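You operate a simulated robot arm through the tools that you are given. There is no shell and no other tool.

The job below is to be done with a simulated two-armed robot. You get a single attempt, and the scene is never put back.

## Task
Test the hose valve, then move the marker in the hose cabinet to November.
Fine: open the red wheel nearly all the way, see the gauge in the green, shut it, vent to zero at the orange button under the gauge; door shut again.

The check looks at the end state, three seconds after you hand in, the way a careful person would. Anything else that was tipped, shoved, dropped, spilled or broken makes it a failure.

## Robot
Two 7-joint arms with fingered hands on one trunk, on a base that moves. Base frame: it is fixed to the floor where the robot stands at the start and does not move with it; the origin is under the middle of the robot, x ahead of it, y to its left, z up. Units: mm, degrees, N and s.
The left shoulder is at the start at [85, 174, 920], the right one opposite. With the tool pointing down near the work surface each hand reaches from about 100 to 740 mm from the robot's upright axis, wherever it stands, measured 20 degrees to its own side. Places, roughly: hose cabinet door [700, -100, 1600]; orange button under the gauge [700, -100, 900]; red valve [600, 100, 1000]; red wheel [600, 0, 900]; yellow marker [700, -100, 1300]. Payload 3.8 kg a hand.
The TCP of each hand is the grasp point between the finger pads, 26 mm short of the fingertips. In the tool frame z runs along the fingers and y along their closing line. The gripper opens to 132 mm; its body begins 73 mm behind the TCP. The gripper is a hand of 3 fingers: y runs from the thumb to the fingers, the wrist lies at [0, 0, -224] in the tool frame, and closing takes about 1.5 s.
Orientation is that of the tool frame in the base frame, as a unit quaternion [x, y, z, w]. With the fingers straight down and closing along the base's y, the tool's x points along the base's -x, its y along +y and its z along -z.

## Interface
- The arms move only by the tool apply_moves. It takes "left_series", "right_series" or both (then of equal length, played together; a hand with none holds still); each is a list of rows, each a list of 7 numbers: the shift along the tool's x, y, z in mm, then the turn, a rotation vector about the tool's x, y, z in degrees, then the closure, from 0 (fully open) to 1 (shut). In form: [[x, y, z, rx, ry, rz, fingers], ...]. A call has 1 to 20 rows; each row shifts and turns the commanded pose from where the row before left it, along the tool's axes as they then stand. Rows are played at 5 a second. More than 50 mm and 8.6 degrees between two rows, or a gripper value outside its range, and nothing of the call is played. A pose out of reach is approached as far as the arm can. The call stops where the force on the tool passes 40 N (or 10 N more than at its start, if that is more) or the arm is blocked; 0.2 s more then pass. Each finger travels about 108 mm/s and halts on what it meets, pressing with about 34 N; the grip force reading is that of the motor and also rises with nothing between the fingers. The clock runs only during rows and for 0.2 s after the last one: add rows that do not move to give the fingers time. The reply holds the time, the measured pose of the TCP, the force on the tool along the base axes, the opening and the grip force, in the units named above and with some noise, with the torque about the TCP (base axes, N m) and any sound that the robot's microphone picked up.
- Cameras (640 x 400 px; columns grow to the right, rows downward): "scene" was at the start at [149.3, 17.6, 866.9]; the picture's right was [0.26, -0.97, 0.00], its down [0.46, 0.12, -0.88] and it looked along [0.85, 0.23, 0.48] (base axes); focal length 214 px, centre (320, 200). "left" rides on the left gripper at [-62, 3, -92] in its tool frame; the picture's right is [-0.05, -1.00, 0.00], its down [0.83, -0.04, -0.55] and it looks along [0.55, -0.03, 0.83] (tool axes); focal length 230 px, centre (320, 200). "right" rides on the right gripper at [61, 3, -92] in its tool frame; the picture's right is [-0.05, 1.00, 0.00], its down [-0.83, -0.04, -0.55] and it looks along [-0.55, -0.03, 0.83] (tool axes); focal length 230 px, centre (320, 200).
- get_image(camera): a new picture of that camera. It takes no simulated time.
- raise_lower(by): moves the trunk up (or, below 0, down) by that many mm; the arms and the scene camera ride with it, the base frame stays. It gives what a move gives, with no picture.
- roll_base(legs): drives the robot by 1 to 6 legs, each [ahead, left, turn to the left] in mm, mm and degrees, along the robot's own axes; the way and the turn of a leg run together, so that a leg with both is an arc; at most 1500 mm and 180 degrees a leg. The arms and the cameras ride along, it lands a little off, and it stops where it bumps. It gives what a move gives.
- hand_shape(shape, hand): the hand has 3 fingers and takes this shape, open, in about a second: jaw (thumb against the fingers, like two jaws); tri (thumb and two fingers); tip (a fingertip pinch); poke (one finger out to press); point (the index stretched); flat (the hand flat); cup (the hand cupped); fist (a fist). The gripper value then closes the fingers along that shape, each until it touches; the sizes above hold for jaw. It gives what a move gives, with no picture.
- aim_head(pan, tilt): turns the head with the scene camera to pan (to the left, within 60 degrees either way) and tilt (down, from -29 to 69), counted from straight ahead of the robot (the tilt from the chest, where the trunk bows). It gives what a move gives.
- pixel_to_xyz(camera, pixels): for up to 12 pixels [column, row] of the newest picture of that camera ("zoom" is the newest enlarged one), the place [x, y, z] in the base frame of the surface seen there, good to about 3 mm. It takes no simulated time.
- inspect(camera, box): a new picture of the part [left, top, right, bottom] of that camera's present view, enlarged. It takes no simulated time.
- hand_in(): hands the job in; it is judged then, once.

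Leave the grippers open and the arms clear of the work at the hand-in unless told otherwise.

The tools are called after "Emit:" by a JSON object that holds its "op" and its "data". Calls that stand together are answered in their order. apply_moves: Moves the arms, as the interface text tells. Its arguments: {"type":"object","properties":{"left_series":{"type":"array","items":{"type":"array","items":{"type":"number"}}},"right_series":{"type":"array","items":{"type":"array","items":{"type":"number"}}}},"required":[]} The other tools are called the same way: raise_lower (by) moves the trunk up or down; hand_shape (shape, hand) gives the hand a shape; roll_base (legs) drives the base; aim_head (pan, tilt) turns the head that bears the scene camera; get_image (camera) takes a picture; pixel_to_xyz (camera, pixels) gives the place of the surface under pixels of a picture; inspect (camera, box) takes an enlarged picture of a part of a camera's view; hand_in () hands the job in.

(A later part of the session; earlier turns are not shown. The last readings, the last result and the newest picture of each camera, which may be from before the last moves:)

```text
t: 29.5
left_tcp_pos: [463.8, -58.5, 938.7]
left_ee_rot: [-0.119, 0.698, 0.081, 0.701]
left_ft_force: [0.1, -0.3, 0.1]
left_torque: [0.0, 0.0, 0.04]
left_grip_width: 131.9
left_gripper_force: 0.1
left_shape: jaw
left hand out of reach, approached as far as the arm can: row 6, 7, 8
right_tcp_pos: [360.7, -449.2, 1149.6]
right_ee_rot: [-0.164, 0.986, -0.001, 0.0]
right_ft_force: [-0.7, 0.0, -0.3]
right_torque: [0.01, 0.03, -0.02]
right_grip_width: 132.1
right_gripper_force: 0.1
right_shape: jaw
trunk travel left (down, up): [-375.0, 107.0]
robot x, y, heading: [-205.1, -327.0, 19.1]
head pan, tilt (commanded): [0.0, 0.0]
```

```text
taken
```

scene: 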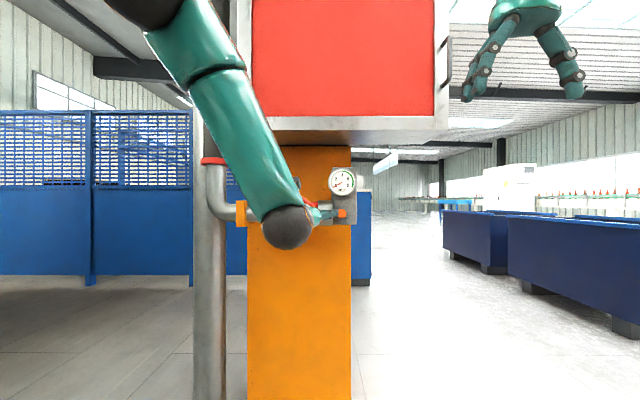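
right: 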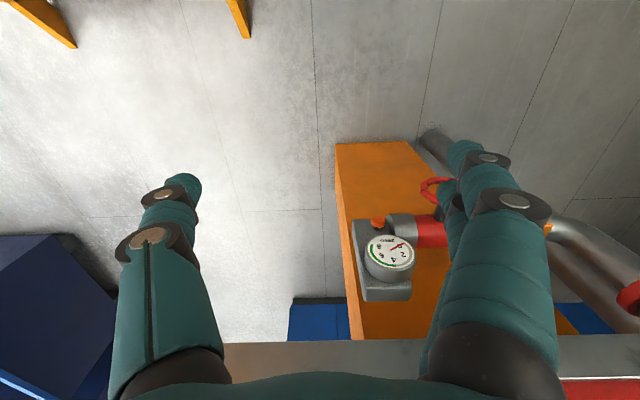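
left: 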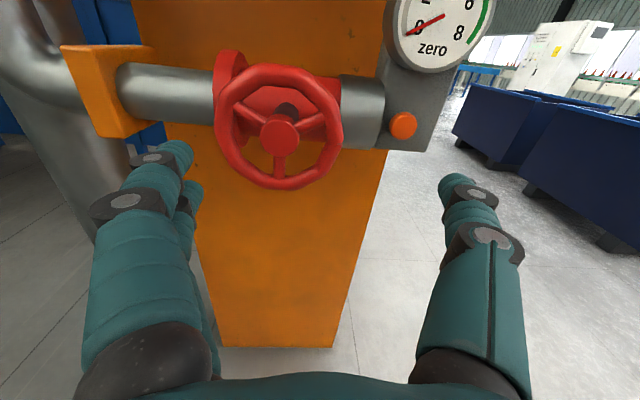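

The left camera shows the hub at about (280,137). The hand is roughly 33 mm too far right and yawed about 2.7°. I'll shift left and yaw to correct that.

Emit:
{"op": "apply_moves", "data": {"left_series": [[0, 16, 0, -1.4, 0, 0, 0], [0, 16, 0, -1.4, 0, 0, 0], [0, 0, 0, 0, 0, 0, 0]]}}

Emit:
{"op": "get_image", "data": {"camera": "left"}}

```text
t: 30.3
left_tcp_pos: [452.5, -30.8, 937.4]
left_ee_rot: [-0.138, 0.696, 0.1, 0.698]
left_ft_force: [-0.1, 0.3, 0.7]
left_torque: [-0.02, 0.01, 0.02]
left_grip_width: 131.9
left_gripper_force: 0.1
left_shape: jaw
right_tcp_pos: [361.1, -448.5, 1149.8]
right_ee_rot: [-0.165, 0.986, 0.0, 0.001]
right_ft_force: [0.8, 0.1, -0.6]
right_torque: [-0.02, 0.05, 0.0]
right_grip_width: 131.8
right_gripper_force: 0.1
right_shape: jaw
trunk travel left (down, up): [-375.0, 107.0]
robot x, y, heading: [-205.8, -331.9, 19.4]
head pan, tilt (commanded): [0.0, 0.0]
```

```text
taken
```

left: 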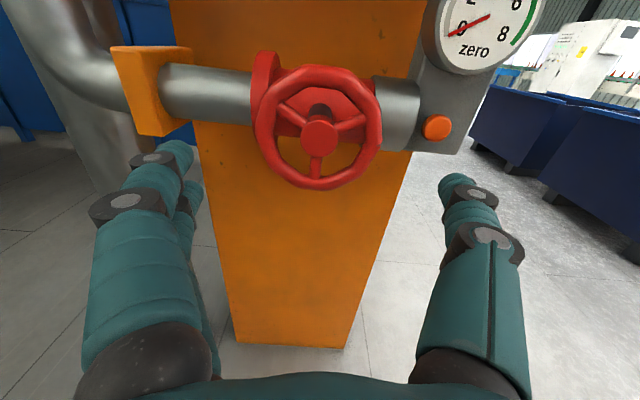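

The hub is now centred at (319,137). I'll measure the rim accurately with this camera.

Emit:
{"op": "pixel_to_xyz", "data": {"camera": "left", "pixels": [[319, 137], [264, 130], [375, 128], [319, 75], [317, 183], [256, 131], [381, 129], [319, 68], [316, 189], [437, 127], [317, 160], [275, 165]]}}

Emit:
{"op": "inspect", "data": {"camera": "left", "box": [230, 40, 470, 200]}}

```text
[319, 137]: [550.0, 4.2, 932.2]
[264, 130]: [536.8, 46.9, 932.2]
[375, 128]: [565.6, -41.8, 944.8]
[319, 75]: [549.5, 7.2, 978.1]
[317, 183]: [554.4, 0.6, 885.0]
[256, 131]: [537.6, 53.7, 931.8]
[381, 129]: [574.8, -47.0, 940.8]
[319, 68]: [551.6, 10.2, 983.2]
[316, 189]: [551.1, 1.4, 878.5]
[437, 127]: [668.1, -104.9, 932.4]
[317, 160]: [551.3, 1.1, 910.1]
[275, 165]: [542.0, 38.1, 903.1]
```

```text
2.50 times, centred on (350, 120) of left
```

zoom: 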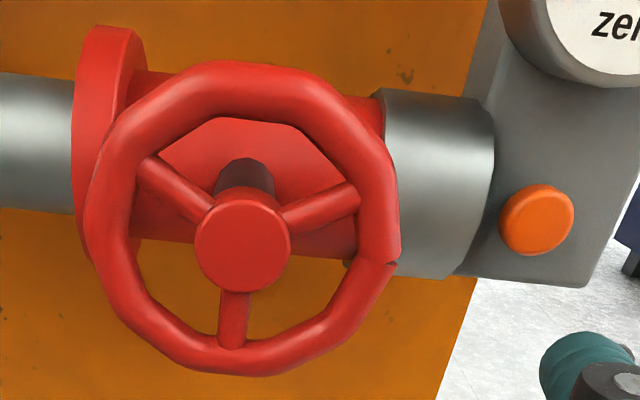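

The rim's outer diameter is about 107 mm, centred at about [556, 3, 931], so the 132 mm opening fits. I'll pre-rotate the hand clockwise by about 85° while still clear, so that a long counter-clockwise turn is possible afterwards.

Emit:
{"op": "apply_moves", "data": {"left_series": [[0, 0, 0, 0, 0, 8.5, 0], [0, 0, 0, 0, 0, 8.5, 0], [0, 0, 0, 0, 0, 8.5, 0], [0, 0, 0, 0, 0, 8.5, 0], [0, 0, 0, 0, 0, 8.5, 0], [0, 0, 0, 0, 0, 8.5, 0], [0, 0, 0, 0, 0, 8.5, 0], [0, 0, 0, 0, 0, 8.5, 0], [0, 0, 0, 0, 0, 8.5, 0], [0, 0, 0, 0, 0, 8.5, 0]]}}

Emit:
{"op": "get_image", "data": {"camera": "left"}}

Emit:
{"op": "get_image", "data": {"camera": "scene"}}

```text
t: 32.5
left_tcp_pos: [452.8, -29.9, 937.1]
left_ee_rot: [0.37, 0.605, 0.546, 0.446]
left_ft_force: [0.6, 0.8, -0.1]
left_torque: [-0.02, -0.04, 0.0]
left_grip_width: 132.1
left_gripper_force: 0.0
left_shape: jaw
right_tcp_pos: [362.1, -449.5, 1152.1]
right_ee_rot: [-0.165, 0.986, 0.0, 0.0]
right_ft_force: [0.6, -0.1, 1.2]
right_torque: [-0.04, 0.01, -0.01]
right_grip_width: 131.9
right_gripper_force: 0.0
right_shape: jaw
trunk travel left (down, up): [-375.0, 107.0]
robot x, y, heading: [-208.2, -325.4, 18.9]
head pan, tilt (commanded): [0.0, 0.0]
```

```text
taken
```

left: 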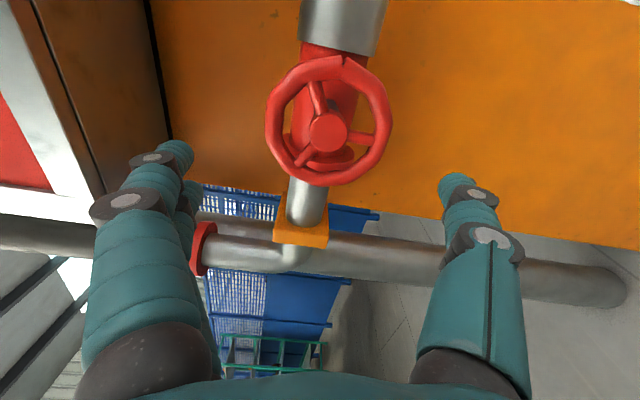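

```text
taken
```

scene: 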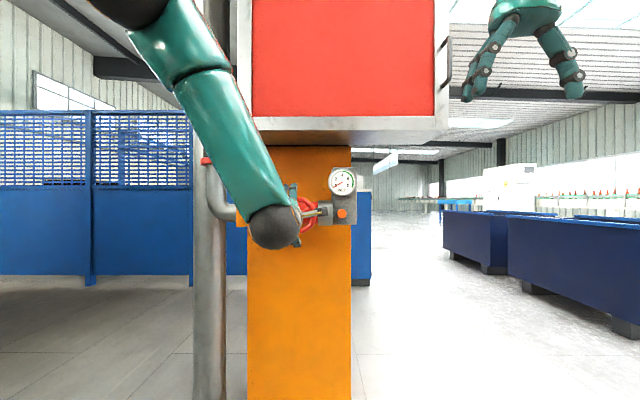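

The 85° roll worked. The hub is at (328,133), so the hand is about 6 mm too high. I'll correct by -6 mm along tool y and -2 mm along x, then advance 112 mm so the open fingers go around the rim.

Emit:
{"op": "apply_moves", "data": {"left_series": [[-2, -6, 0, 0, 0, 0, 0], [0, 0, 28, 0, 0, 0, 0], [0, 0, 28, 0, 0, 0, 0], [0, 0, 28, 0, 0, 0, 0], [0, 0, 28, 0, 0, 0, 0], [0, 0, 0, 0, 0, 0, 0]]}}

Emit:
{"op": "get_image", "data": {"camera": "left"}}

Emit:
{"op": "get_image", "data": {"camera": "scene"}}

```text
t: 33.9
left_tcp_pos: [563.3, 0.4, 932.4]
left_ee_rot: [0.371, 0.603, 0.543, 0.451]
left_ft_force: [-0.7, 0.3, 1.0]
left_torque: [0.01, 0.03, 0.01]
left_grip_width: 131.9
left_gripper_force: 0.0
left_shape: jaw
left hand out of reach, approached as far as the arm can: row 3
right_tcp_pos: [361.0, -449.5, 1150.5]
right_ee_rot: [-0.166, 0.986, 0.0, 0.001]
right_ft_force: [0.0, -0.1, -0.7]
right_torque: [-0.02, 0.01, -0.03]
right_grip_width: 132.1
right_gripper_force: 0.0
right_shape: jaw
trunk travel left (down, up): [-375.0, 107.0]
robot x, y, heading: [-206.9, -328.3, 19.0]
head pan, tilt (commanded): [0.0, 0.0]
```

```text
taken
```

left: 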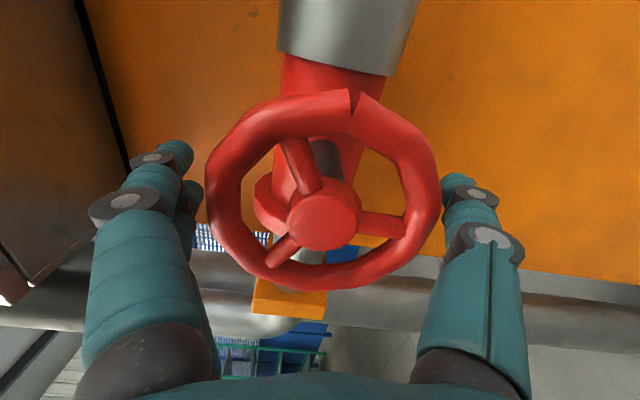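

```text
taken
```

scene: 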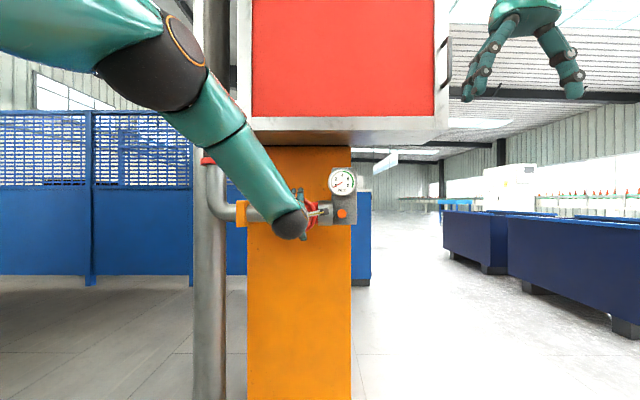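

The fingers straddle the rim with the hub near the centre of the view at (322,222). I'll close the hand on the rim.

Emit:
{"op": "apply_moves", "data": {"left_series": [[0, 0, 0, 0, 0, 0, 0.15], [0, 0, 0, 0, 0, 0, 0.3], [0, 0, 0, 0, 0, 0, 0.6], [0, 0, 0, 0, 0, 0, 1], [0, 0, 0, 0, 0, 0, 1]]}}

Emit:
{"op": "get_image", "data": {"camera": "left"}}

```text
t: 35.1
left_tcp_pos: [564.7, -0.7, 929.5]
left_ee_rot: [0.371, 0.605, 0.541, 0.45]
left_ft_force: [4.5, 0.3, -8.4]
left_torque: [-0.09, 0.13, 0.0]
left_grip_width: 91.8
left_gripper_force: 34.1
left_shape: jaw
right_tcp_pos: [361.5, -449.5, 1149.3]
right_ee_rot: [-0.165, 0.986, 0.001, 0.001]
right_ft_force: [1.1, 0.2, 0.3]
right_torque: [0.02, 0.01, -0.01]
right_grip_width: 131.9
right_gripper_force: 0.1
right_shape: jaw
trunk travel left (down, up): [-375.0, 107.0]
robot x, y, heading: [-208.3, -330.3, 18.9]
head pan, tilt (commanded): [0.0, 0.0]
```

```text
taken
```

left: 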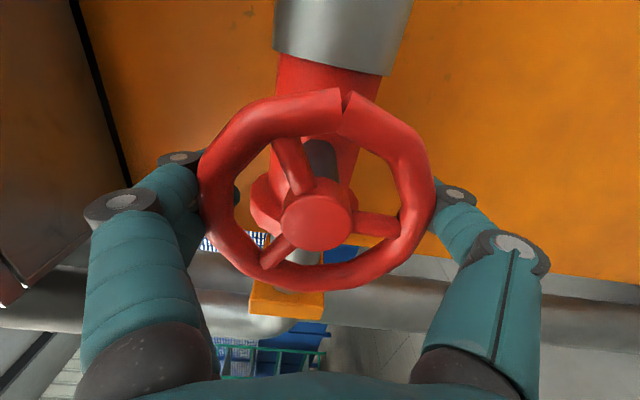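

The rim is gripped at a width of 91.8 mm and 34 N. I'll turn it counter-clockwise (negative about tool z) by about 34° as a test, then look at the gauge.

Emit:
{"op": "apply_moves", "data": {"left_series": [[0, 0, 0, 0, 0, -6, 1], [0, 0, 0, 0, 0, -7, 1], [0, 0, 0, 0, 0, -7, 1], [0, 0, 0, 0, 0, -7, 1], [0, 0, 0, 0, 0, -7, 1], [0, 0, 0, 0, 0, 0, 1]]}}

Emit:
{"op": "get_image", "data": {"camera": "left"}}

Emit:
{"op": "inspect", "data": {"camera": "scene", "box": [290, 150, 380, 235]}}

```text
t: 36.5
left_tcp_pos: [564.7, 0.2, 933.6]
left_ee_rot: [0.176, 0.686, 0.388, 0.59]
left_ft_force: [8.1, -0.1, 0.4]
left_torque: [-0.3, 0.74, -0.76]
left_grip_width: 92.0
left_gripper_force: 34.0
left_shape: jaw
right_tcp_pos: [362.6, -449.9, 1149.8]
right_ee_rot: [-0.165, 0.986, 0.0, -0.001]
right_ft_force: [0.1, -0.3, -0.2]
right_torque: [-0.03, 0.01, 0.03]
right_grip_width: 132.2
right_gripper_force: 0.1
right_shape: jaw
trunk travel left (down, up): [-375.0, 107.0]
robot x, y, heading: [-207.3, -324.6, 19.3]
head pan, tilt (commanded): [0.0, 0.0]
```

```text
taken
```

left: 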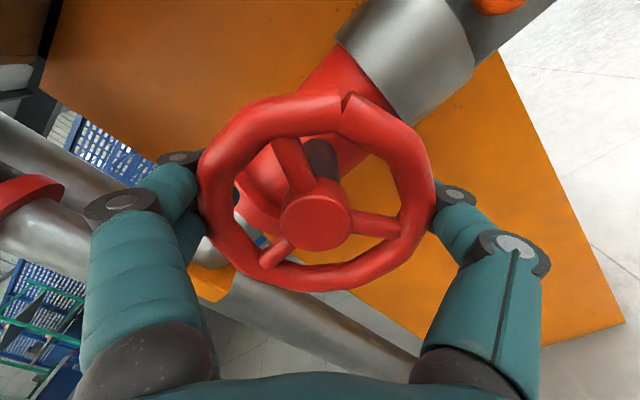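

```text
4.71 times, centred on (335, 192) of scene
```

zoom: 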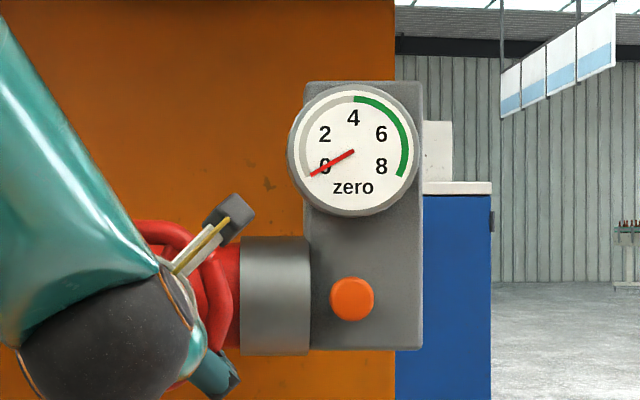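

The wheel turns with the hand (its seam moves with the grip), and the gauge still reads 0. I'll continue counter-clockwise another 40°.

Emit:
{"op": "apply_moves", "data": {"left_series": [[0, 0, 0, 0, 0, -8, 1], [0, 0, 0, 0, 0, -8, 1], [0, 0, 0, 0, 0, -8, 1], [0, 0, 0, 0, 0, -8, 1], [0, 0, 0, 0, 0, -8, 1], [0, 0, 0, 0, 0, 0, 1]]}}

Emit:
{"op": "get_image", "data": {"camera": "left"}}

Emit:
{"op": "inspect", "data": {"camera": "scene", "box": [290, 150, 380, 235]}}

```text
t: 37.9
left_tcp_pos: [562.5, 3.5, 936.1]
left_ee_rot: [-0.07, 0.702, 0.164, 0.689]
left_ft_force: [10.9, 11.8, 17.4]
left_torque: [0.03, 0.29, -1.6]
left_grip_width: 93.3
left_gripper_force: 34.1
left_shape: jaw
right_tcp_pos: [360.8, -448.2, 1151.1]
right_ee_rot: [-0.165, 0.986, 0.0, 0.0]
right_ft_force: [0.5, -0.2, 0.6]
right_torque: [-0.01, 0.03, -0.02]
right_grip_width: 131.7
right_gripper_force: 0.0
right_shape: jaw
trunk travel left (down, up): [-375.0, 107.0]
robot x, y, heading: [-210.1, -330.7, 18.8]
head pan, tilt (commanded): [0.0, 0.0]
```

```text
taken
```

left: 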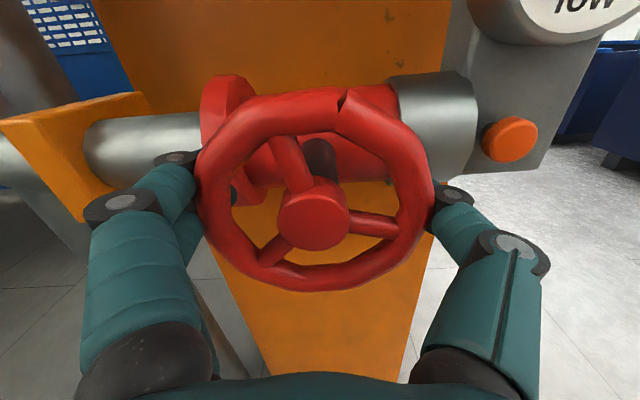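

```text
4.71 times, centred on (335, 192) of scene
```

zoom: 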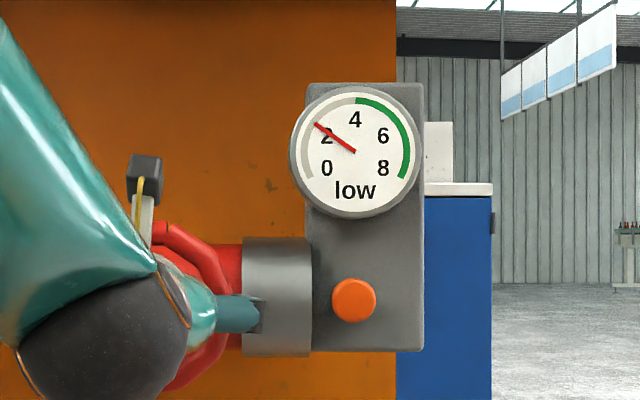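

The gauge now shows about 2.3, "low". The hand feels some side load (17 N up, 14 N forward), so I'll relieve it slightly and keep turning another 32°.

Emit:
{"op": "apply_moves", "data": {"left_series": [[-4, 2, 3, 0, 0, 0, 1], [0, 0, 0, 0, 0, -8, 1], [0, 0, 0, 0, 0, -8, 1], [0, 0, 0, 0, 0, -8, 1], [0, 0, 0, 0, 0, -8, 1], [0, 0, 0, 0, 0, 0, 1]]}}

Emit:
{"op": "get_image", "data": {"camera": "left"}}

Emit:
{"op": "inspect", "data": {"camera": "scene", "box": [290, 150, 380, 235]}}

```text
t: 39.3
left_tcp_pos: [562.3, 6.0, 938.0]
left_ee_rot: [-0.262, 0.657, -0.032, 0.706]
left_ft_force: [-8.3, 17.0, 11.5]
left_torque: [0.28, -0.39, -1.12]
left_grip_width: 93.1
left_gripper_force: 34.2
left_shape: jaw
right_tcp_pos: [358.7, -448.0, 1150.7]
right_ee_rot: [-0.165, 0.986, -0.001, 0.001]
right_ft_force: [0.4, -0.5, -0.3]
right_torque: [-0.01, 0.02, -0.06]
right_grip_width: 132.1
right_gripper_force: 0.0
right_shape: jaw
trunk travel left (down, up): [-375.0, 107.0]
robot x, y, heading: [-208.6, -326.8, 19.0]
head pan, tilt (commanded): [0.0, 0.0]
```

```text
taken
```

left: 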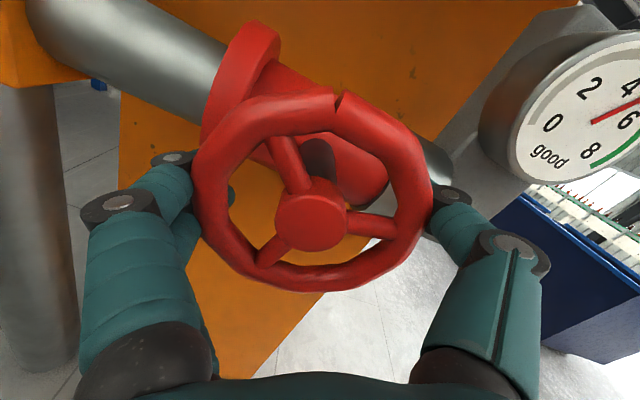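

```text
4.71 times, centred on (335, 192) of scene
```

zoom: 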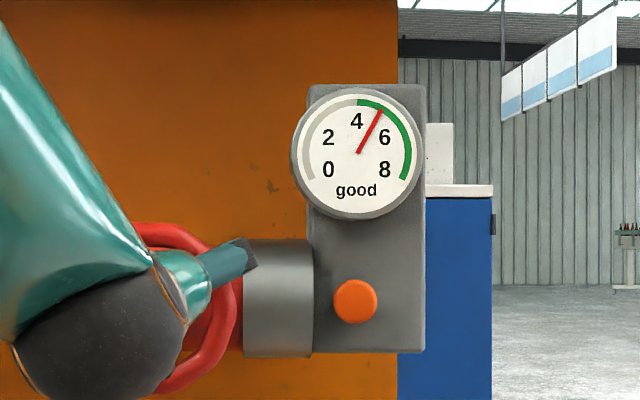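

The gauge reads about 5, "good", in the green. The job says nearly all the way open, so I'll relieve the side force and keep turning in small steps, watching the gauge and torque for the end stop.

Emit:
{"op": "apply_moves", "data": {"left_series": [[-4, 2.6, 0, 0, 0, 0, 1], [0, 0, 0, 0, 0, -8, 1], [0, 0, 0, 0, 0, -8, 1], [0, 0, 0, 0, 0, -8, 1], [0, 0, 0, 0, 0, 0, 1]]}}

Emit:
{"op": "get_image", "data": {"camera": "left"}}

Emit:
{"op": "inspect", "data": {"camera": "scene", "box": [290, 150, 380, 235]}}

```text
t: 40.5
left_tcp_pos: [560.5, 15.3, 943.6]
left_ee_rot: [-0.392, 0.587, -0.174, 0.686]
left_ft_force: [-11.2, 23.6, 11.8]
left_torque: [2.69, 1.34, 0.18]
left_grip_width: 91.9
left_gripper_force: 33.8
left_shape: jaw
right_tcp_pos: [358.3, -447.5, 1152.8]
right_ee_rot: [-0.167, 0.986, -0.001, 0.0]
right_ft_force: [-0.1, 0.1, -0.5]
right_torque: [0.0, -0.01, 0.0]
right_grip_width: 132.1
right_gripper_force: 0.0
right_shape: jaw
trunk travel left (down, up): [-375.0, 107.0]
robot x, y, heading: [-210.6, -327.1, 18.9]
head pan, tilt (commanded): [0.0, 0.0]
```

```text
taken
```

left: 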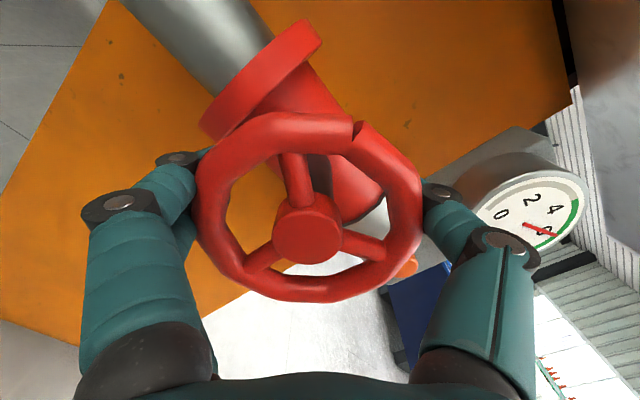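

```text
4.71 times, centred on (335, 192) of scene
```

zoom: 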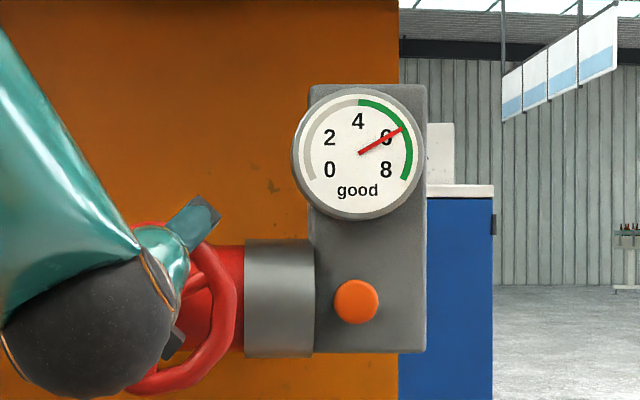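

The gauge reads about 6, "good". In the last step the wheel moved only about half as much as the hand, and a resisting torque of about 3 N·m built up. That suggests the end stop, so I'll open the fingers and check how the wheel and gauge stand.

Emit:
{"op": "apply_moves", "data": {"left_series": [[0, 0, 0, 0, 0, 5, 1], [0, 0, 0, 0, 0, 0, 0.2], [0, 0, 0, 0, 0, 0, 0], [0, 0, 0, 0, 0, 0, 0], [0, 0, 0, 0, 0, 0, 0]]}}

Emit:
{"op": "get_image", "data": {"camera": "left"}}

Emit:
{"op": "inspect", "data": {"camera": "scene", "box": [290, 150, 380, 235]}}

```text
t: 41.7
left_tcp_pos: [563.9, 5.0, 938.1]
left_ee_rot: [-0.365, 0.609, -0.147, 0.689]
left_ft_force: [-1.2, -0.7, -2.8]
left_torque: [-0.14, 0.03, 0.04]
left_grip_width: 132.0
left_gripper_force: 0.0
left_shape: jaw
right_tcp_pos: [361.7, -449.8, 1149.9]
right_ee_rot: [-0.165, 0.986, 0.0, -0.001]
right_ft_force: [0.3, -0.5, 0.4]
right_torque: [0.0, -0.02, -0.01]
right_grip_width: 132.0
right_gripper_force: 0.1
right_shape: jaw
trunk travel left (down, up): [-375.0, 107.0]
robot x, y, heading: [-210.9, -326.5, 18.9]
head pan, tilt (commanded): [0.0, 0.0]
```

```text
taken
```

left: 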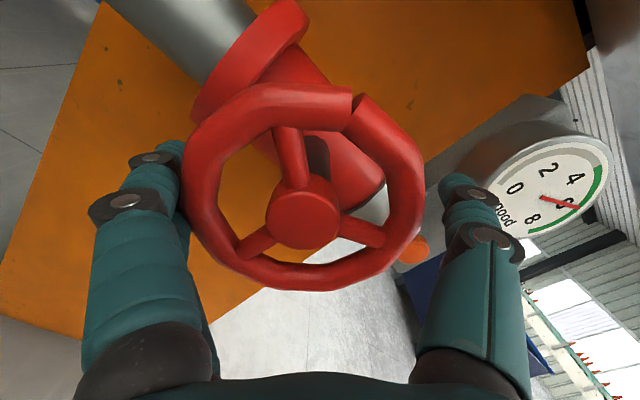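

```text
4.71 times, centred on (335, 192) of scene
```

zoom: 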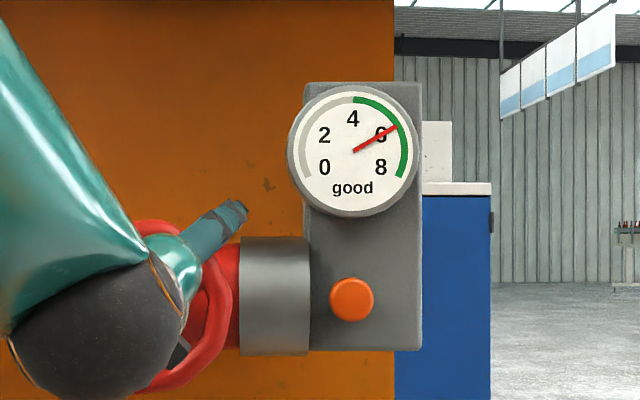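

The gauge holds at about 6, "good", with the hand open. I'll measure the spokes and the seam to see how far the wheel has turned.

Emit:
{"op": "pixel_to_xyz", "data": {"camera": "left", "pixels": [[302, 212], [292, 155], [255, 243], [365, 233], [356, 112], [190, 170], [420, 190], [300, 95], [300, 280]]}}

```text
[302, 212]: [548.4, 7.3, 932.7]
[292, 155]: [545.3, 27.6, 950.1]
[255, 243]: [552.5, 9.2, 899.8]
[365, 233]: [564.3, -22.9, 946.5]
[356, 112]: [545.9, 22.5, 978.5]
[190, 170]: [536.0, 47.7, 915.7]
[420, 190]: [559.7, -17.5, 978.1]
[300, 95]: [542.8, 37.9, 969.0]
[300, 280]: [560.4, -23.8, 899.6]
```

The wheel has turned about 115° counter-clockwise. To tell an end stop from slipping, I'll recentre the open hand, rotate it back 51°, re-grip and try a little more.

Emit:
{"op": "apply_moves", "data": {"left_series": [[3.1, 6.3, 0, 0, 0, 0, 0], [0, 0, 0, 0, 0, 8.5, 0], [0, 0, 0, 0, 0, 8.5, 0], [0, 0, 0, 0, 0, 8.5, 0], [0, 0, 0, 0, 0, 8.5, 0], [0, 0, 0, 0, 0, 8.5, 0], [0, 0, 0, 0, 0, 8.5, 0], [0, 0, 0, 0, 0, 0, 0.2], [0, 0, 0, 0, 0, 0, 0.6], [0, 0, 0, 0, 0, 0, 1], [0, 0, 0, 0, 0, 0, 1]]}}

Emit:
{"op": "get_image", "data": {"camera": "left"}}

Emit:
{"op": "inspect", "data": {"camera": "scene", "box": [290, 150, 380, 235]}}

```text
t: 44.1
left_tcp_pos: [564.3, 7.1, 932.0]
left_ee_rot: [-0.07, 0.707, 0.164, 0.685]
left_ft_force: [8.8, -7.5, -1.1]
left_torque: [-0.05, -0.02, 0.36]
left_grip_width: 90.9
left_gripper_force: 33.8
left_shape: jaw
right_tcp_pos: [363.3, -448.9, 1149.7]
right_ee_rot: [-0.166, 0.986, 0.0, 0.0]
right_ft_force: [-0.5, -0.1, 0.3]
right_torque: [0.01, 0.01, 0.0]
right_grip_width: 132.1
right_gripper_force: 0.0
right_shape: jaw
trunk travel left (down, up): [-375.0, 107.0]
robot x, y, heading: [-209.1, -327.0, 18.8]
head pan, tilt (commanded): [0.0, 0.0]
```

```text
taken
```

left: 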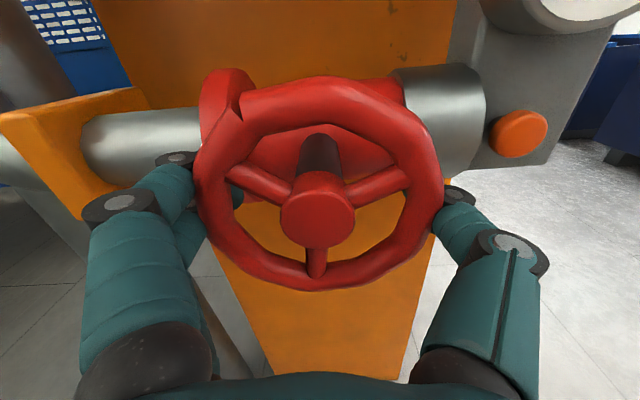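

```text
4.71 times, centred on (335, 192) of scene
```

zoom: 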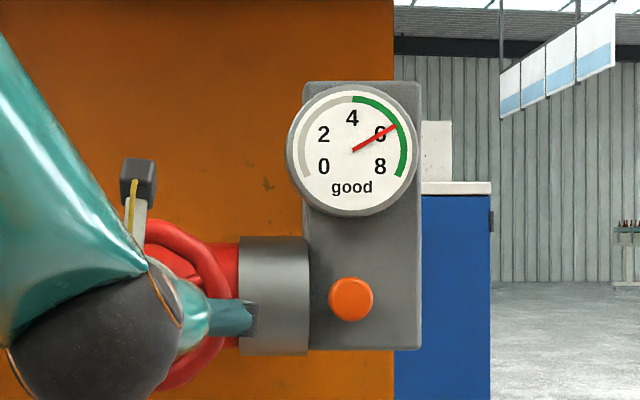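

Re-gripped, with the seam at (237,105) and the hub at (318,207). I'll turn counter-clockwise 15° more and see whether the wheel follows.

Emit:
{"op": "apply_moves", "data": {"left_series": [[0, 0, 0, 0, 0, -5, 1], [0, 0, 0, 0, 0, -5, 1], [0, 0, 0, 0, 0, -5, 1], [0, 0, 0, 0, 0, 0, 1]]}}

Emit:
{"op": "get_image", "data": {"camera": "left"}}

Emit:
{"op": "inspect", "data": {"camera": "scene", "box": [290, 150, 380, 235]}}

```text
t: 45.1
left_tcp_pos: [564.8, 6.6, 926.8]
left_ee_rot: [-0.157, 0.695, 0.078, 0.697]
left_ft_force: [10.3, -8.1, -13.6]
left_torque: [3.77, 1.25, 0.14]
left_grip_width: 89.9
left_gripper_force: 33.7
left_shape: jaw
right_tcp_pos: [363.7, -450.9, 1148.7]
right_ee_rot: [-0.165, 0.986, 0.0, -0.001]
right_ft_force: [0.1, 0.4, 0.0]
right_torque: [0.03, 0.01, 0.02]
right_grip_width: 132.0
right_gripper_force: 0.1
right_shape: jaw
trunk travel left (down, up): [-375.0, 107.0]
robot x, y, heading: [-209.1, -329.2, 19.3]
head pan, tilt (commanded): [0.0, 0.0]
```

```text
taken
```

left: 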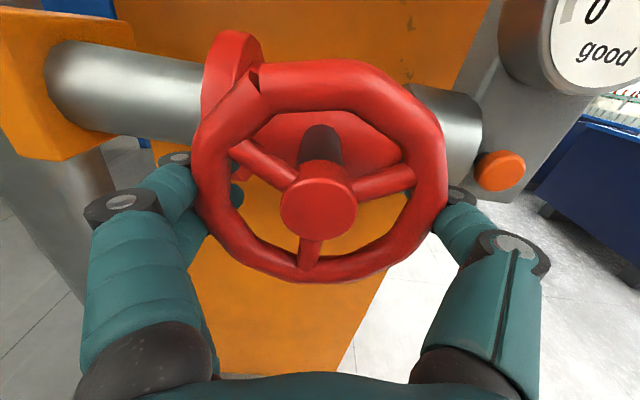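

```text
4.71 times, centred on (335, 192) of scene
```

zoom: 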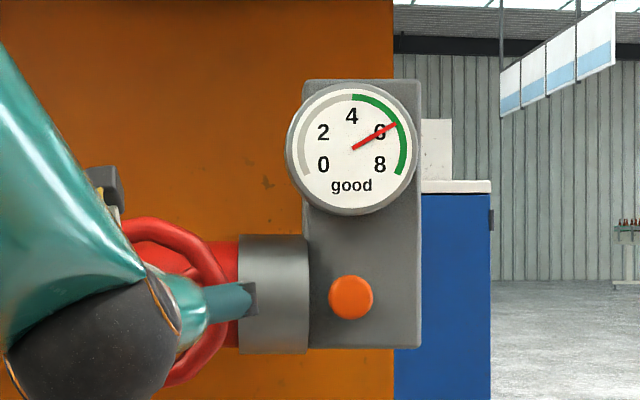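

The wheel did not follow: torque rose to about 4 N·m, the rim slipped in the grip and the gauge stayed at 6 in the green. So it is fully open. Now I'll shut it by turning clockwise, starting with about 80°.

Emit:
{"op": "apply_moves", "data": {"left_series": [[0, 0, 0, 0, 0, 8, 1], [0, 0, 0, 0, 0, 8, 1], [0, 0, 0, 0, 0, 8, 1], [0, 0, 0, 0, 0, 8, 1], [0, 0, 0, 0, 0, 8, 1], [0, 0, 0, 0, 0, 0, 1]]}}

Emit:
{"op": "get_image", "data": {"camera": "left"}}

Emit:
{"op": "inspect", "data": {"camera": "scene", "box": [290, 150, 380, 235]}}

```text
t: 46.5
left_tcp_pos: [563.4, 9.0, 927.6]
left_ee_rot: [0.086, 0.708, 0.31, 0.629]
left_ft_force: [2.0, -6.3, -21.9]
left_torque: [0.34, -0.79, 1.09]
left_grip_width: 89.5
left_gripper_force: 33.9
left_shape: jaw
right_tcp_pos: [363.9, -449.0, 1149.0]
right_ee_rot: [-0.165, 0.986, 0.0, -0.002]
right_ft_force: [-0.1, -1.2, 0.0]
right_torque: [-0.02, 0.02, 0.01]
right_grip_width: 131.9
right_gripper_force: 0.1
right_shape: jaw
trunk travel left (down, up): [-375.0, 107.0]
robot x, y, heading: [-209.6, -324.7, 19.1]
head pan, tilt (commanded): [0.0, 0.0]
```

```text
taken
```

left: 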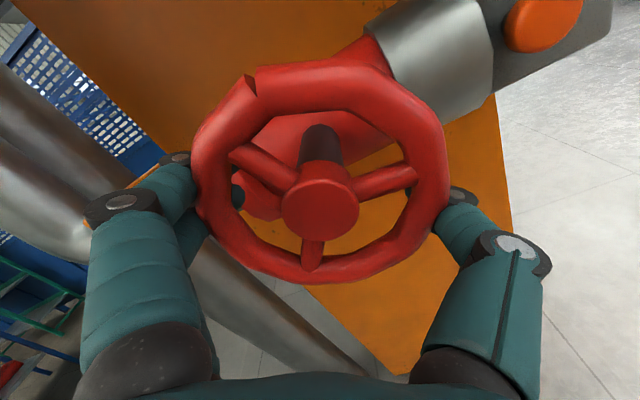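

```text
4.71 times, centred on (335, 192) of scene
```

zoom: 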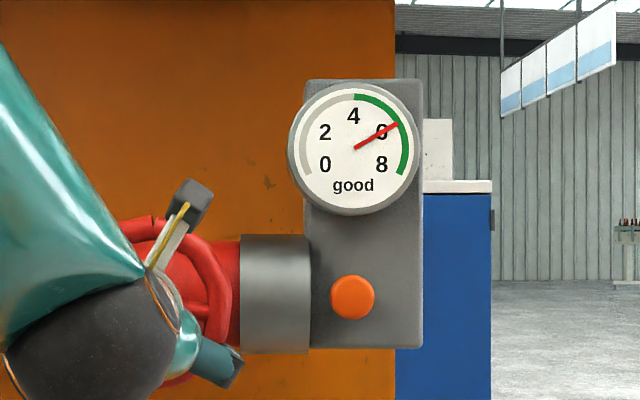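

The gauge holds at 6 because the pressure is trapped, and the wheel follows the hand clockwise. I'll relieve the side load and turn another 45° clockwise.

Emit:
{"op": "apply_moves", "data": {"left_series": [[3.5, -3.8, 0, 0, 0, 0, 1], [0, 0, 0, 0, 0, 8, 1], [0, 0, 0, 0, 0, 8, 1], [0, 0, 0, 0, 0, 8, 1], [0, 0, 0, 0, 0, 8, 1], [0, 0, 0, 0, 0, 8, 1], [0, 0, 0, 0, 0, 0, 1]]}}

Emit:
{"op": "get_image", "data": {"camera": "left"}}

Emit:
{"op": "inspect", "data": {"camera": "scene", "box": [290, 150, 380, 235]}}

```text
t: 48.1
left_tcp_pos: [563.3, 10.6, 928.8]
left_ee_rot: [0.32, 0.633, 0.51, 0.487]
left_ft_force: [-4.1, 5.6, -9.4]
left_torque: [0.47, -1.3, 0.36]
left_grip_width: 89.1
left_gripper_force: 33.7
left_shape: jaw
right_tcp_pos: [361.2, -447.7, 1150.2]
right_ee_rot: [-0.165, 0.986, -0.001, 0.0]
right_ft_force: [0.9, 0.5, -0.1]
right_torque: [-0.01, -0.01, 0.03]
right_grip_width: 132.0
right_gripper_force: 0.0
right_shape: jaw
trunk travel left (down, up): [-375.0, 107.0]
robot x, y, heading: [-206.7, -328.9, 19.0]
head pan, tilt (commanded): [0.0, 0.0]
```

```text
taken
```

left: 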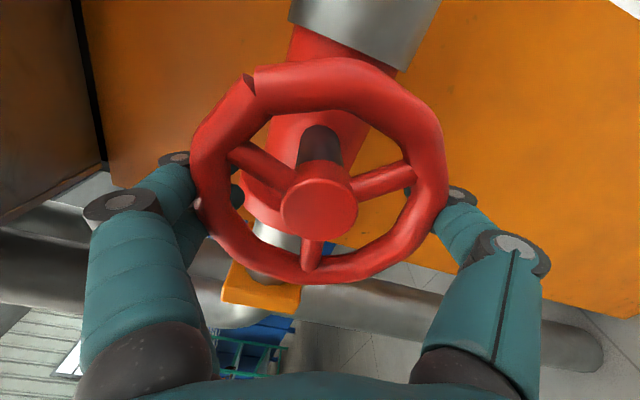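

```text
4.71 times, centred on (335, 192) of scene
```

zoom: 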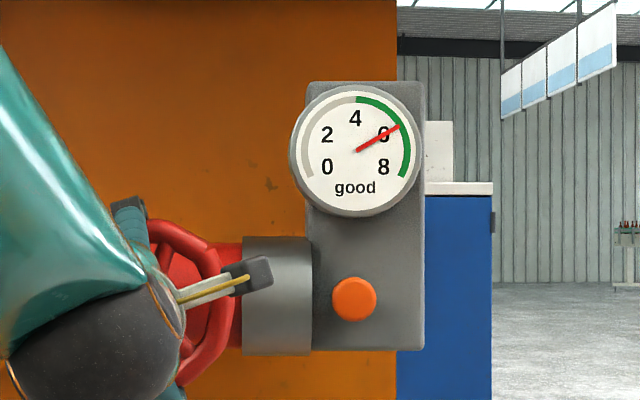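

The wheel is about two thirds of the way back. I'll open the fingers, rotate the hand back 60°, and check centring before re-gripping.

Emit:
{"op": "apply_moves", "data": {"left_series": [[0, 0, 0, 0, 0, 0, 0.2], [0, 0, 0, 0, 0, 0, 0], [0, 0, 0, 0, 0, 0, 0], [0, 0, 0, 0, 0, 0, 0]]}}

Emit:
{"op": "get_image", "data": {"camera": "left"}}

```text
t: 49.1
left_tcp_pos: [562.6, 7.1, 928.9]
left_ee_rot: [0.321, 0.633, 0.507, 0.489]
left_ft_force: [0.2, -0.1, 0.0]
left_torque: [-0.04, -0.01, -0.01]
left_grip_width: 131.9
left_gripper_force: 0.1
left_shape: jaw
right_tcp_pos: [362.2, -448.9, 1150.0]
right_ee_rot: [-0.164, 0.986, 0.0, 0.0]
right_ft_force: [-0.5, 0.9, 0.4]
right_torque: [0.04, -0.01, -0.02]
right_grip_width: 132.0
right_gripper_force: 0.0
right_shape: jaw
trunk travel left (down, up): [-375.0, 107.0]
robot x, y, heading: [-207.0, -328.7, 19.1]
head pan, tilt (commanded): [0.0, 0.0]
```

```text
taken
```

left: 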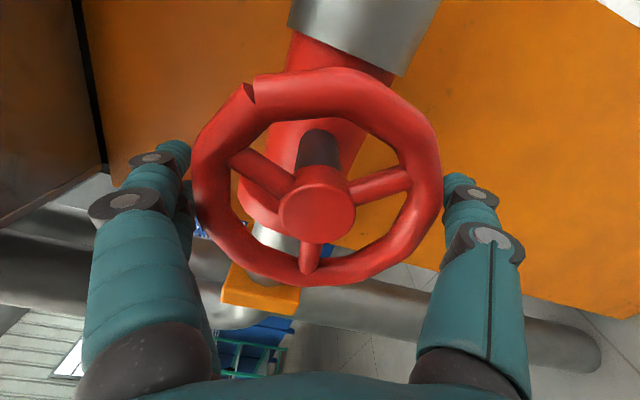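

The hand is well centred. I'll rotate it back 60°, re-grip and then turn clockwise 32°.

Emit:
{"op": "apply_moves", "data": {"left_series": [[-0.6, 2, 0, 0, 0, -8.5, 0], [0, 0, 0, 0, 0, -8.5, 0], [0, 0, 0, 0, 0, -8.5, 0], [0, 0, 0, 0, 0, -8.5, 0], [0, 0, 0, 0, 0, -8.5, 0], [0, 0, 0, 0, 0, -8.5, 0], [0, 0, 0, 0, 0, -8.5, 0], [0, 0, 0, 0, 0, 0, 0.2], [0, 0, 0, 0, 0, 0, 0.6], [0, 0, 0, 0, 0, 0, 1], [0, 0, 0, 0, 0, 0, 1], [0, 0, 0, 0, 0, 8, 1], [0, 0, 0, 0, 0, 8, 1], [0, 0, 0, 0, 0, 8, 1], [0, 0, 0, 0, 0, 8, 1], [0, 0, 0, 0, 0, 0, 1]]}}

Emit:
{"op": "get_image", "data": {"camera": "left"}}

Emit:
{"op": "inspect", "data": {"camera": "scene", "box": [290, 150, 380, 235]}}

```text
t: 52.5
left_tcp_pos: [564.4, 6.5, 928.6]
left_ee_rot: [0.161, 0.691, 0.378, 0.594]
left_ft_force: [5.7, -6.8, -4.7]
left_torque: [0.31, -0.83, 0.87]
left_grip_width: 91.2
left_gripper_force: 34.1
left_shape: jaw
right_tcp_pos: [362.0, -449.8, 1149.7]
right_ee_rot: [-0.166, 0.986, -0.001, 0.001]
right_ft_force: [0.8, -0.4, -0.8]
right_torque: [0.0, 0.0, -0.03]
right_grip_width: 132.2
right_gripper_force: 0.0
right_shape: jaw
trunk travel left (down, up): [-375.0, 107.0]
robot x, y, heading: [-212.5, -327.4, 18.8]
head pan, tilt (commanded): [0.0, 0.0]
```

```text
taken
```

left: 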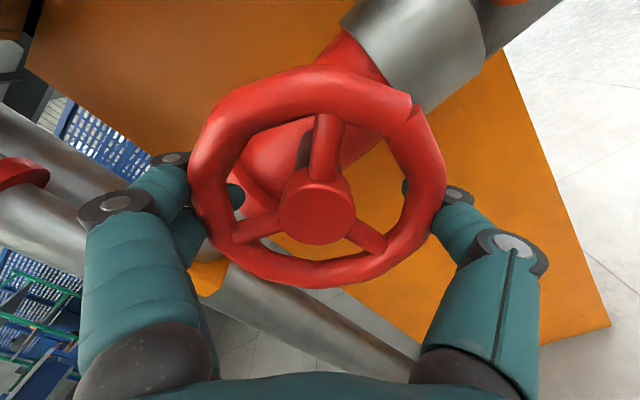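

```text
4.71 times, centred on (335, 192) of scene
```

zoom: 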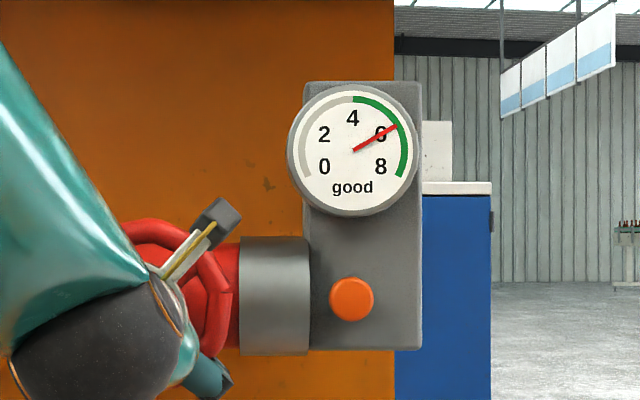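

By the seam the wheel is nearly at its starting angle, with about 7° left. I'll turn clockwise a bit more, to the stop.

Emit:
{"op": "apply_moves", "data": {"left_series": [[0, 0, 0, 0, 0, 4, 1], [0, 0, 0, 0, 0, 4, 1], [0, 0, 0, 0, 0, 4, 1], [0, 0, 0, 0, 0, 0, 1]]}}

Emit:
{"op": "get_image", "data": {"camera": "left"}}

```text
t: 53.5
left_tcp_pos: [563.6, 7.7, 929.1]
left_ee_rot: [0.231, 0.672, 0.436, 0.552]
left_ft_force: [7.7, -4.9, -9.6]
left_torque: [-0.76, -1.7, 0.84]
left_grip_width: 91.3
left_gripper_force: 33.8
left_shape: jaw
right_tcp_pos: [363.2, -449.3, 1149.3]
right_ee_rot: [-0.165, 0.986, 0.001, 0.0]
right_ft_force: [-0.4, -0.6, 0.1]
right_torque: [-0.05, -0.01, 0.01]
right_grip_width: 132.0
right_gripper_force: 0.1
right_shape: jaw
trunk travel left (down, up): [-375.0, 107.0]
robot x, y, heading: [-210.1, -327.7, 18.9]
head pan, tilt (commanded): [0.0, 0.0]
```

```text
taken
```

left: 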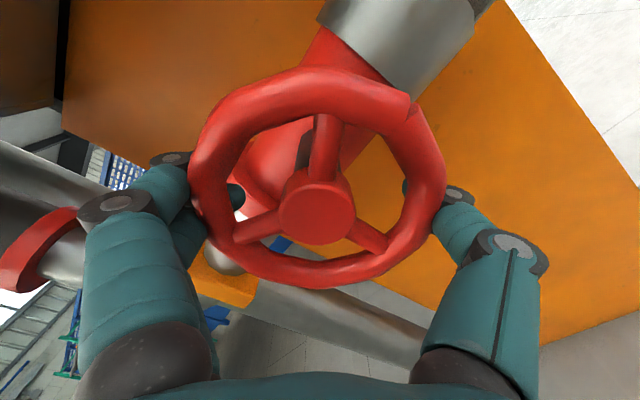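

Torque is starting to rise (about -1.3 N·m about the axis) and the wheel is still following. A few more degrees to be sure it seats.

Emit:
{"op": "apply_moves", "data": {"left_series": [[0, 0, 0, 0, 0, 4, 1], [0, 0, 0, 0, 0, 4, 1], [0, 0, 0, 0, 0, 4, 1], [0, 0, 0, 0, 0, 0, 1]]}}

Emit:
{"op": "get_image", "data": {"camera": "left"}}

Emit:
{"op": "inspect", "data": {"camera": "scene", "box": [290, 150, 380, 235]}}

```text
t: 54.5
left_tcp_pos: [565.3, 1.2, 932.0]
left_ee_rot: [0.297, 0.644, 0.487, 0.51]
left_ft_force: [24.0, -21.9, 1.7]
left_torque: [-5.69, -2.54, 0.34]
left_grip_width: 89.6
left_gripper_force: 34.0
left_shape: jaw
right_tcp_pos: [364.7, -451.5, 1149.6]
right_ee_rot: [-0.165, 0.986, 0.001, 0.0]
right_ft_force: [0.6, 0.4, 0.1]
right_torque: [-0.02, 0.02, 0.06]
right_grip_width: 132.0
right_gripper_force: 0.0
right_shape: jaw
trunk travel left (down, up): [-375.0, 107.0]
robot x, y, heading: [-207.6, -329.5, 18.9]
head pan, tilt (commanded): [0.0, 0.0]
```

```text
taken
```

left: 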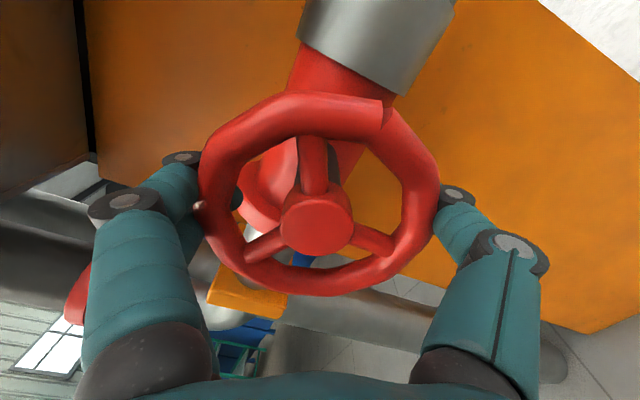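

```text
4.71 times, centred on (335, 192) of scene
```

zoom: 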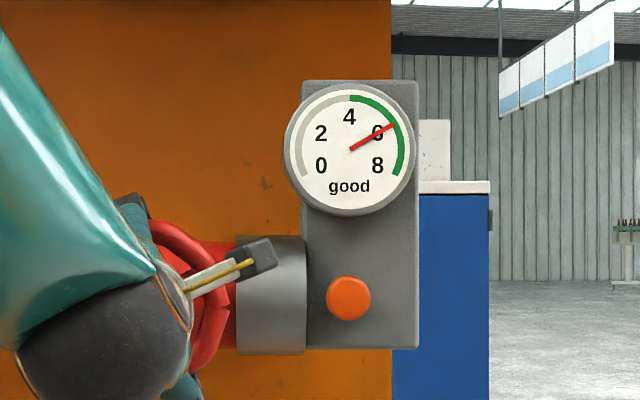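

Torque jumped to about 6 N·m and the grip slipped, so the valve is firmly shut. The gauge still shows the trapped 6. I'll open the fingers and back the left hand straight out.

Emit:
{"op": "apply_moves", "data": {"left_series": [[0, 0, 0, 0, 0, 0, 0.3], [0, 0, 0, 0, 0, 0, 0], [0, 0, 0, 0, 0, 0, 0], [0, 0, 0, 0, 0, 0, 0], [0, 0, 0, 0, 0, 0, 0]]}}

Emit:
{"op": "get_image", "data": {"camera": "left"}}

```text
t: 55.7
left_tcp_pos: [562.6, 6.9, 929.3]
left_ee_rot: [0.301, 0.643, 0.492, 0.503]
left_ft_force: [0.4, 0.2, -0.8]
left_torque: [-0.02, 0.03, -0.01]
left_grip_width: 131.8
left_gripper_force: 0.1
left_shape: jaw
right_tcp_pos: [362.1, -449.0, 1149.0]
right_ee_rot: [-0.164, 0.986, 0.0, 0.0]
right_ft_force: [0.4, -0.4, -0.6]
right_torque: [0.0, 0.02, -0.04]
right_grip_width: 132.1
right_gripper_force: 0.1
right_shape: jaw
trunk travel left (down, up): [-375.0, 107.0]
robot x, y, heading: [-211.2, -326.0, 18.9]
head pan, tilt (commanded): [0.0, 0.0]
```

```text
taken
```

left: 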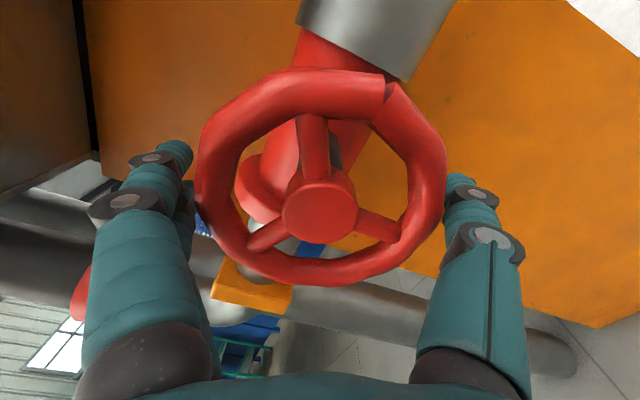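

The hand is free of the rim. I'll retreat about 110 mm straight back.

Emit:
{"op": "apply_moves", "data": {"left_series": [[0, 0, -27, 0, 0, 0, 0], [0, 0, -27, 0, 0, 0, 0], [0, 0, -27, 0, 0, 0, 0], [0, 0, -27, 0, 0, 0, 0]]}}

Emit:
{"op": "get_image", "data": {"camera": "left"}}

Emit:
{"op": "get_image", "data": {"camera": "scene"}}

```text
t: 56.7
left_tcp_pos: [462.8, -30.0, 932.5]
left_ee_rot: [0.301, 0.642, 0.493, 0.505]
left_ft_force: [0.0, -0.5, 0.2]
left_torque: [0.01, 0.02, -0.01]
left_grip_width: 132.0
left_gripper_force: 0.1
left_shape: jaw
left hand out of reach, approached as far as the arm can: row 1
right_tcp_pos: [362.3, -449.4, 1150.6]
right_ee_rot: [-0.166, 0.986, 0.0, 0.001]
right_ft_force: [-0.4, 0.0, -0.5]
right_torque: [-0.01, 0.02, 0.04]
right_grip_width: 131.7
right_gripper_force: 0.1
right_shape: jaw
trunk travel left (down, up): [-375.0, 107.0]
robot x, y, heading: [-209.8, -329.9, 19.0]
head pan, tilt (commanded): [0.0, 0.0]
```

```text
taken
```

left: 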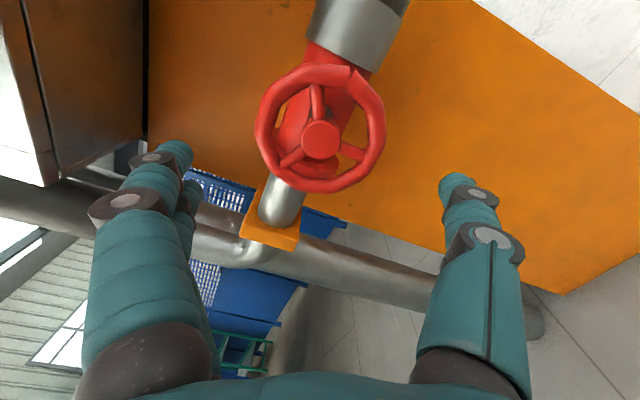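

```text
taken
```

scene: 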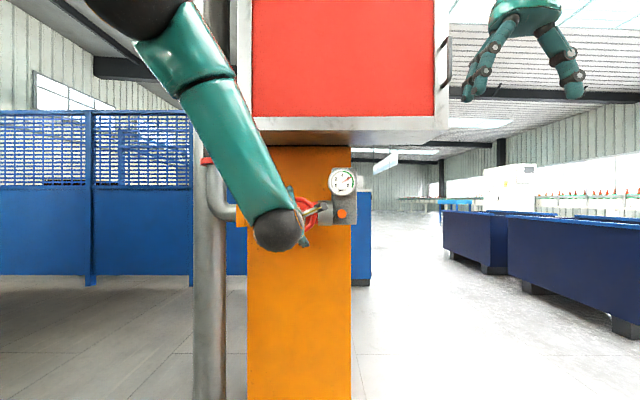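

The left hand is clear. Next is the orange button at about [668, -105, 932]. I'll roll the left hand back to level, then move it 132 mm right, in front of the button.

Emit:
{"op": "apply_moves", "data": {"left_series": [[0, 0, 0, 0, 0, -8.4, 0], [0, 0, 0, 0, 0, -8.4, 0], [0, 0, 0, 0, 0, -8.4, 0], [0, 0, 0, 0, 0, -8.4, 0], [0, 0, 0, 0, 0, -8.4, 0], [0, 0, 0, 0, 0, -8.4, 0], [0, 0, 0, 0, 0, -8.4, 0], [0, 0, 0, 0, 0, -8.4, 0], [0, -33, 0, 0, 0, 0, 0], [0, -33, 0, 0, 0, 0, 0], [0, -33, 0, 0, 0, 0, 0], [0, -33, 0, 0, 0, 0, 0]]}}

Emit:
{"op": "hand_shape", "data": {"hand": "left", "shape": "poke"}}

Emit:
{"op": "get_image", "data": {"camera": "left"}}

Emit:
{"op": "get_image", "data": {"camera": "scene"}}

```text
t: 59.3
left_tcp_pos: [505.0, -154.6, 924.5]
left_ee_rot: [-0.103, 0.701, 0.129, 0.694]
left_ft_force: [-0.1, 0.1, -0.7]
left_torque: [0.0, 0.03, 0.01]
left_grip_width: 132.1
left_gripper_force: 0.0
left_shape: jaw
right_tcp_pos: [361.3, -449.9, 1149.5]
right_ee_rot: [-0.165, 0.986, 0.0, 0.0]
right_ft_force: [-0.1, -0.1, -0.6]
right_torque: [-0.03, 0.01, -0.01]
right_grip_width: 131.7
right_gripper_force: 0.0
right_shape: jaw
trunk travel left (down, up): [-375.0, 107.0]
robot x, y, heading: [-206.8, -325.2, 18.9]
head pan, tilt (commanded): [0.0, 0.0]
```

```text
t: 60.2
left_tcp_pos: [504.4, -154.3, 924.4]
left_ee_rot: [-0.103, 0.701, 0.129, 0.694]
left_ft_force: [0.5, 0.0, -0.1]
left_torque: [-0.03, 0.03, 0.01]
left_grip_width: 0.0
left_gripper_force: 0.0
left_shape: poke
right_tcp_pos: [361.0, -449.7, 1149.8]
right_ee_rot: [-0.165, 0.986, 0.0, 0.0]
right_ft_force: [0.0, 0.5, -0.4]
right_torque: [0.05, 0.01, -0.02]
right_grip_width: 132.1
right_gripper_force: 0.0
right_shape: jaw
trunk travel left (down, up): [-375.0, 107.0]
robot x, y, heading: [-206.9, -327.1, 19.2]
head pan, tilt (commanded): [0.0, 0.0]
```

```text
taken
```

left: 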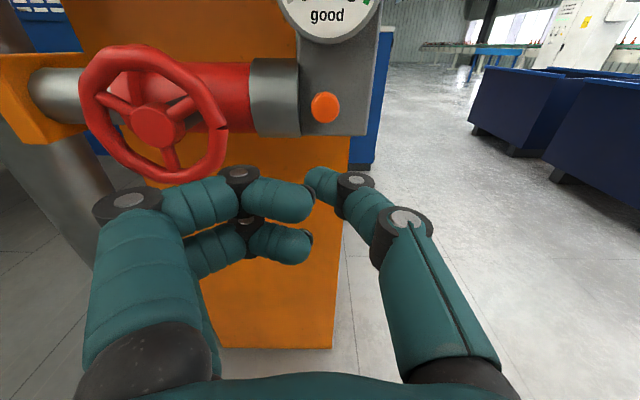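

```text
taken
```

scene: 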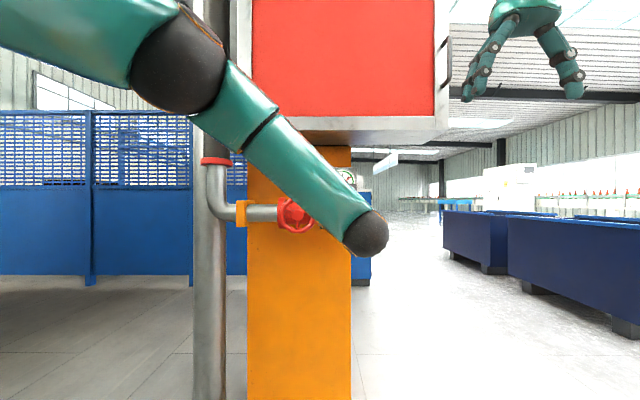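

The poke shape puts one finger out along the tool axis, with its tip at about px (318,178). I'll measure the button, seen at (326,107).

Emit:
{"op": "pixel_to_xyz", "data": {"camera": "left", "pixels": [[326, 107], [316, 107], [337, 107], [326, 97], [326, 117], [305, 118], [318, 180], [345, 118]]}}

```text
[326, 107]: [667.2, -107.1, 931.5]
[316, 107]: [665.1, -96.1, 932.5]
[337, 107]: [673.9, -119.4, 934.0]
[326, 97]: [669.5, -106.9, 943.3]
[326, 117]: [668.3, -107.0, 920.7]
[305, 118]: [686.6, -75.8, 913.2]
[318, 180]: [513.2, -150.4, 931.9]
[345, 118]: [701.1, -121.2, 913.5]
```

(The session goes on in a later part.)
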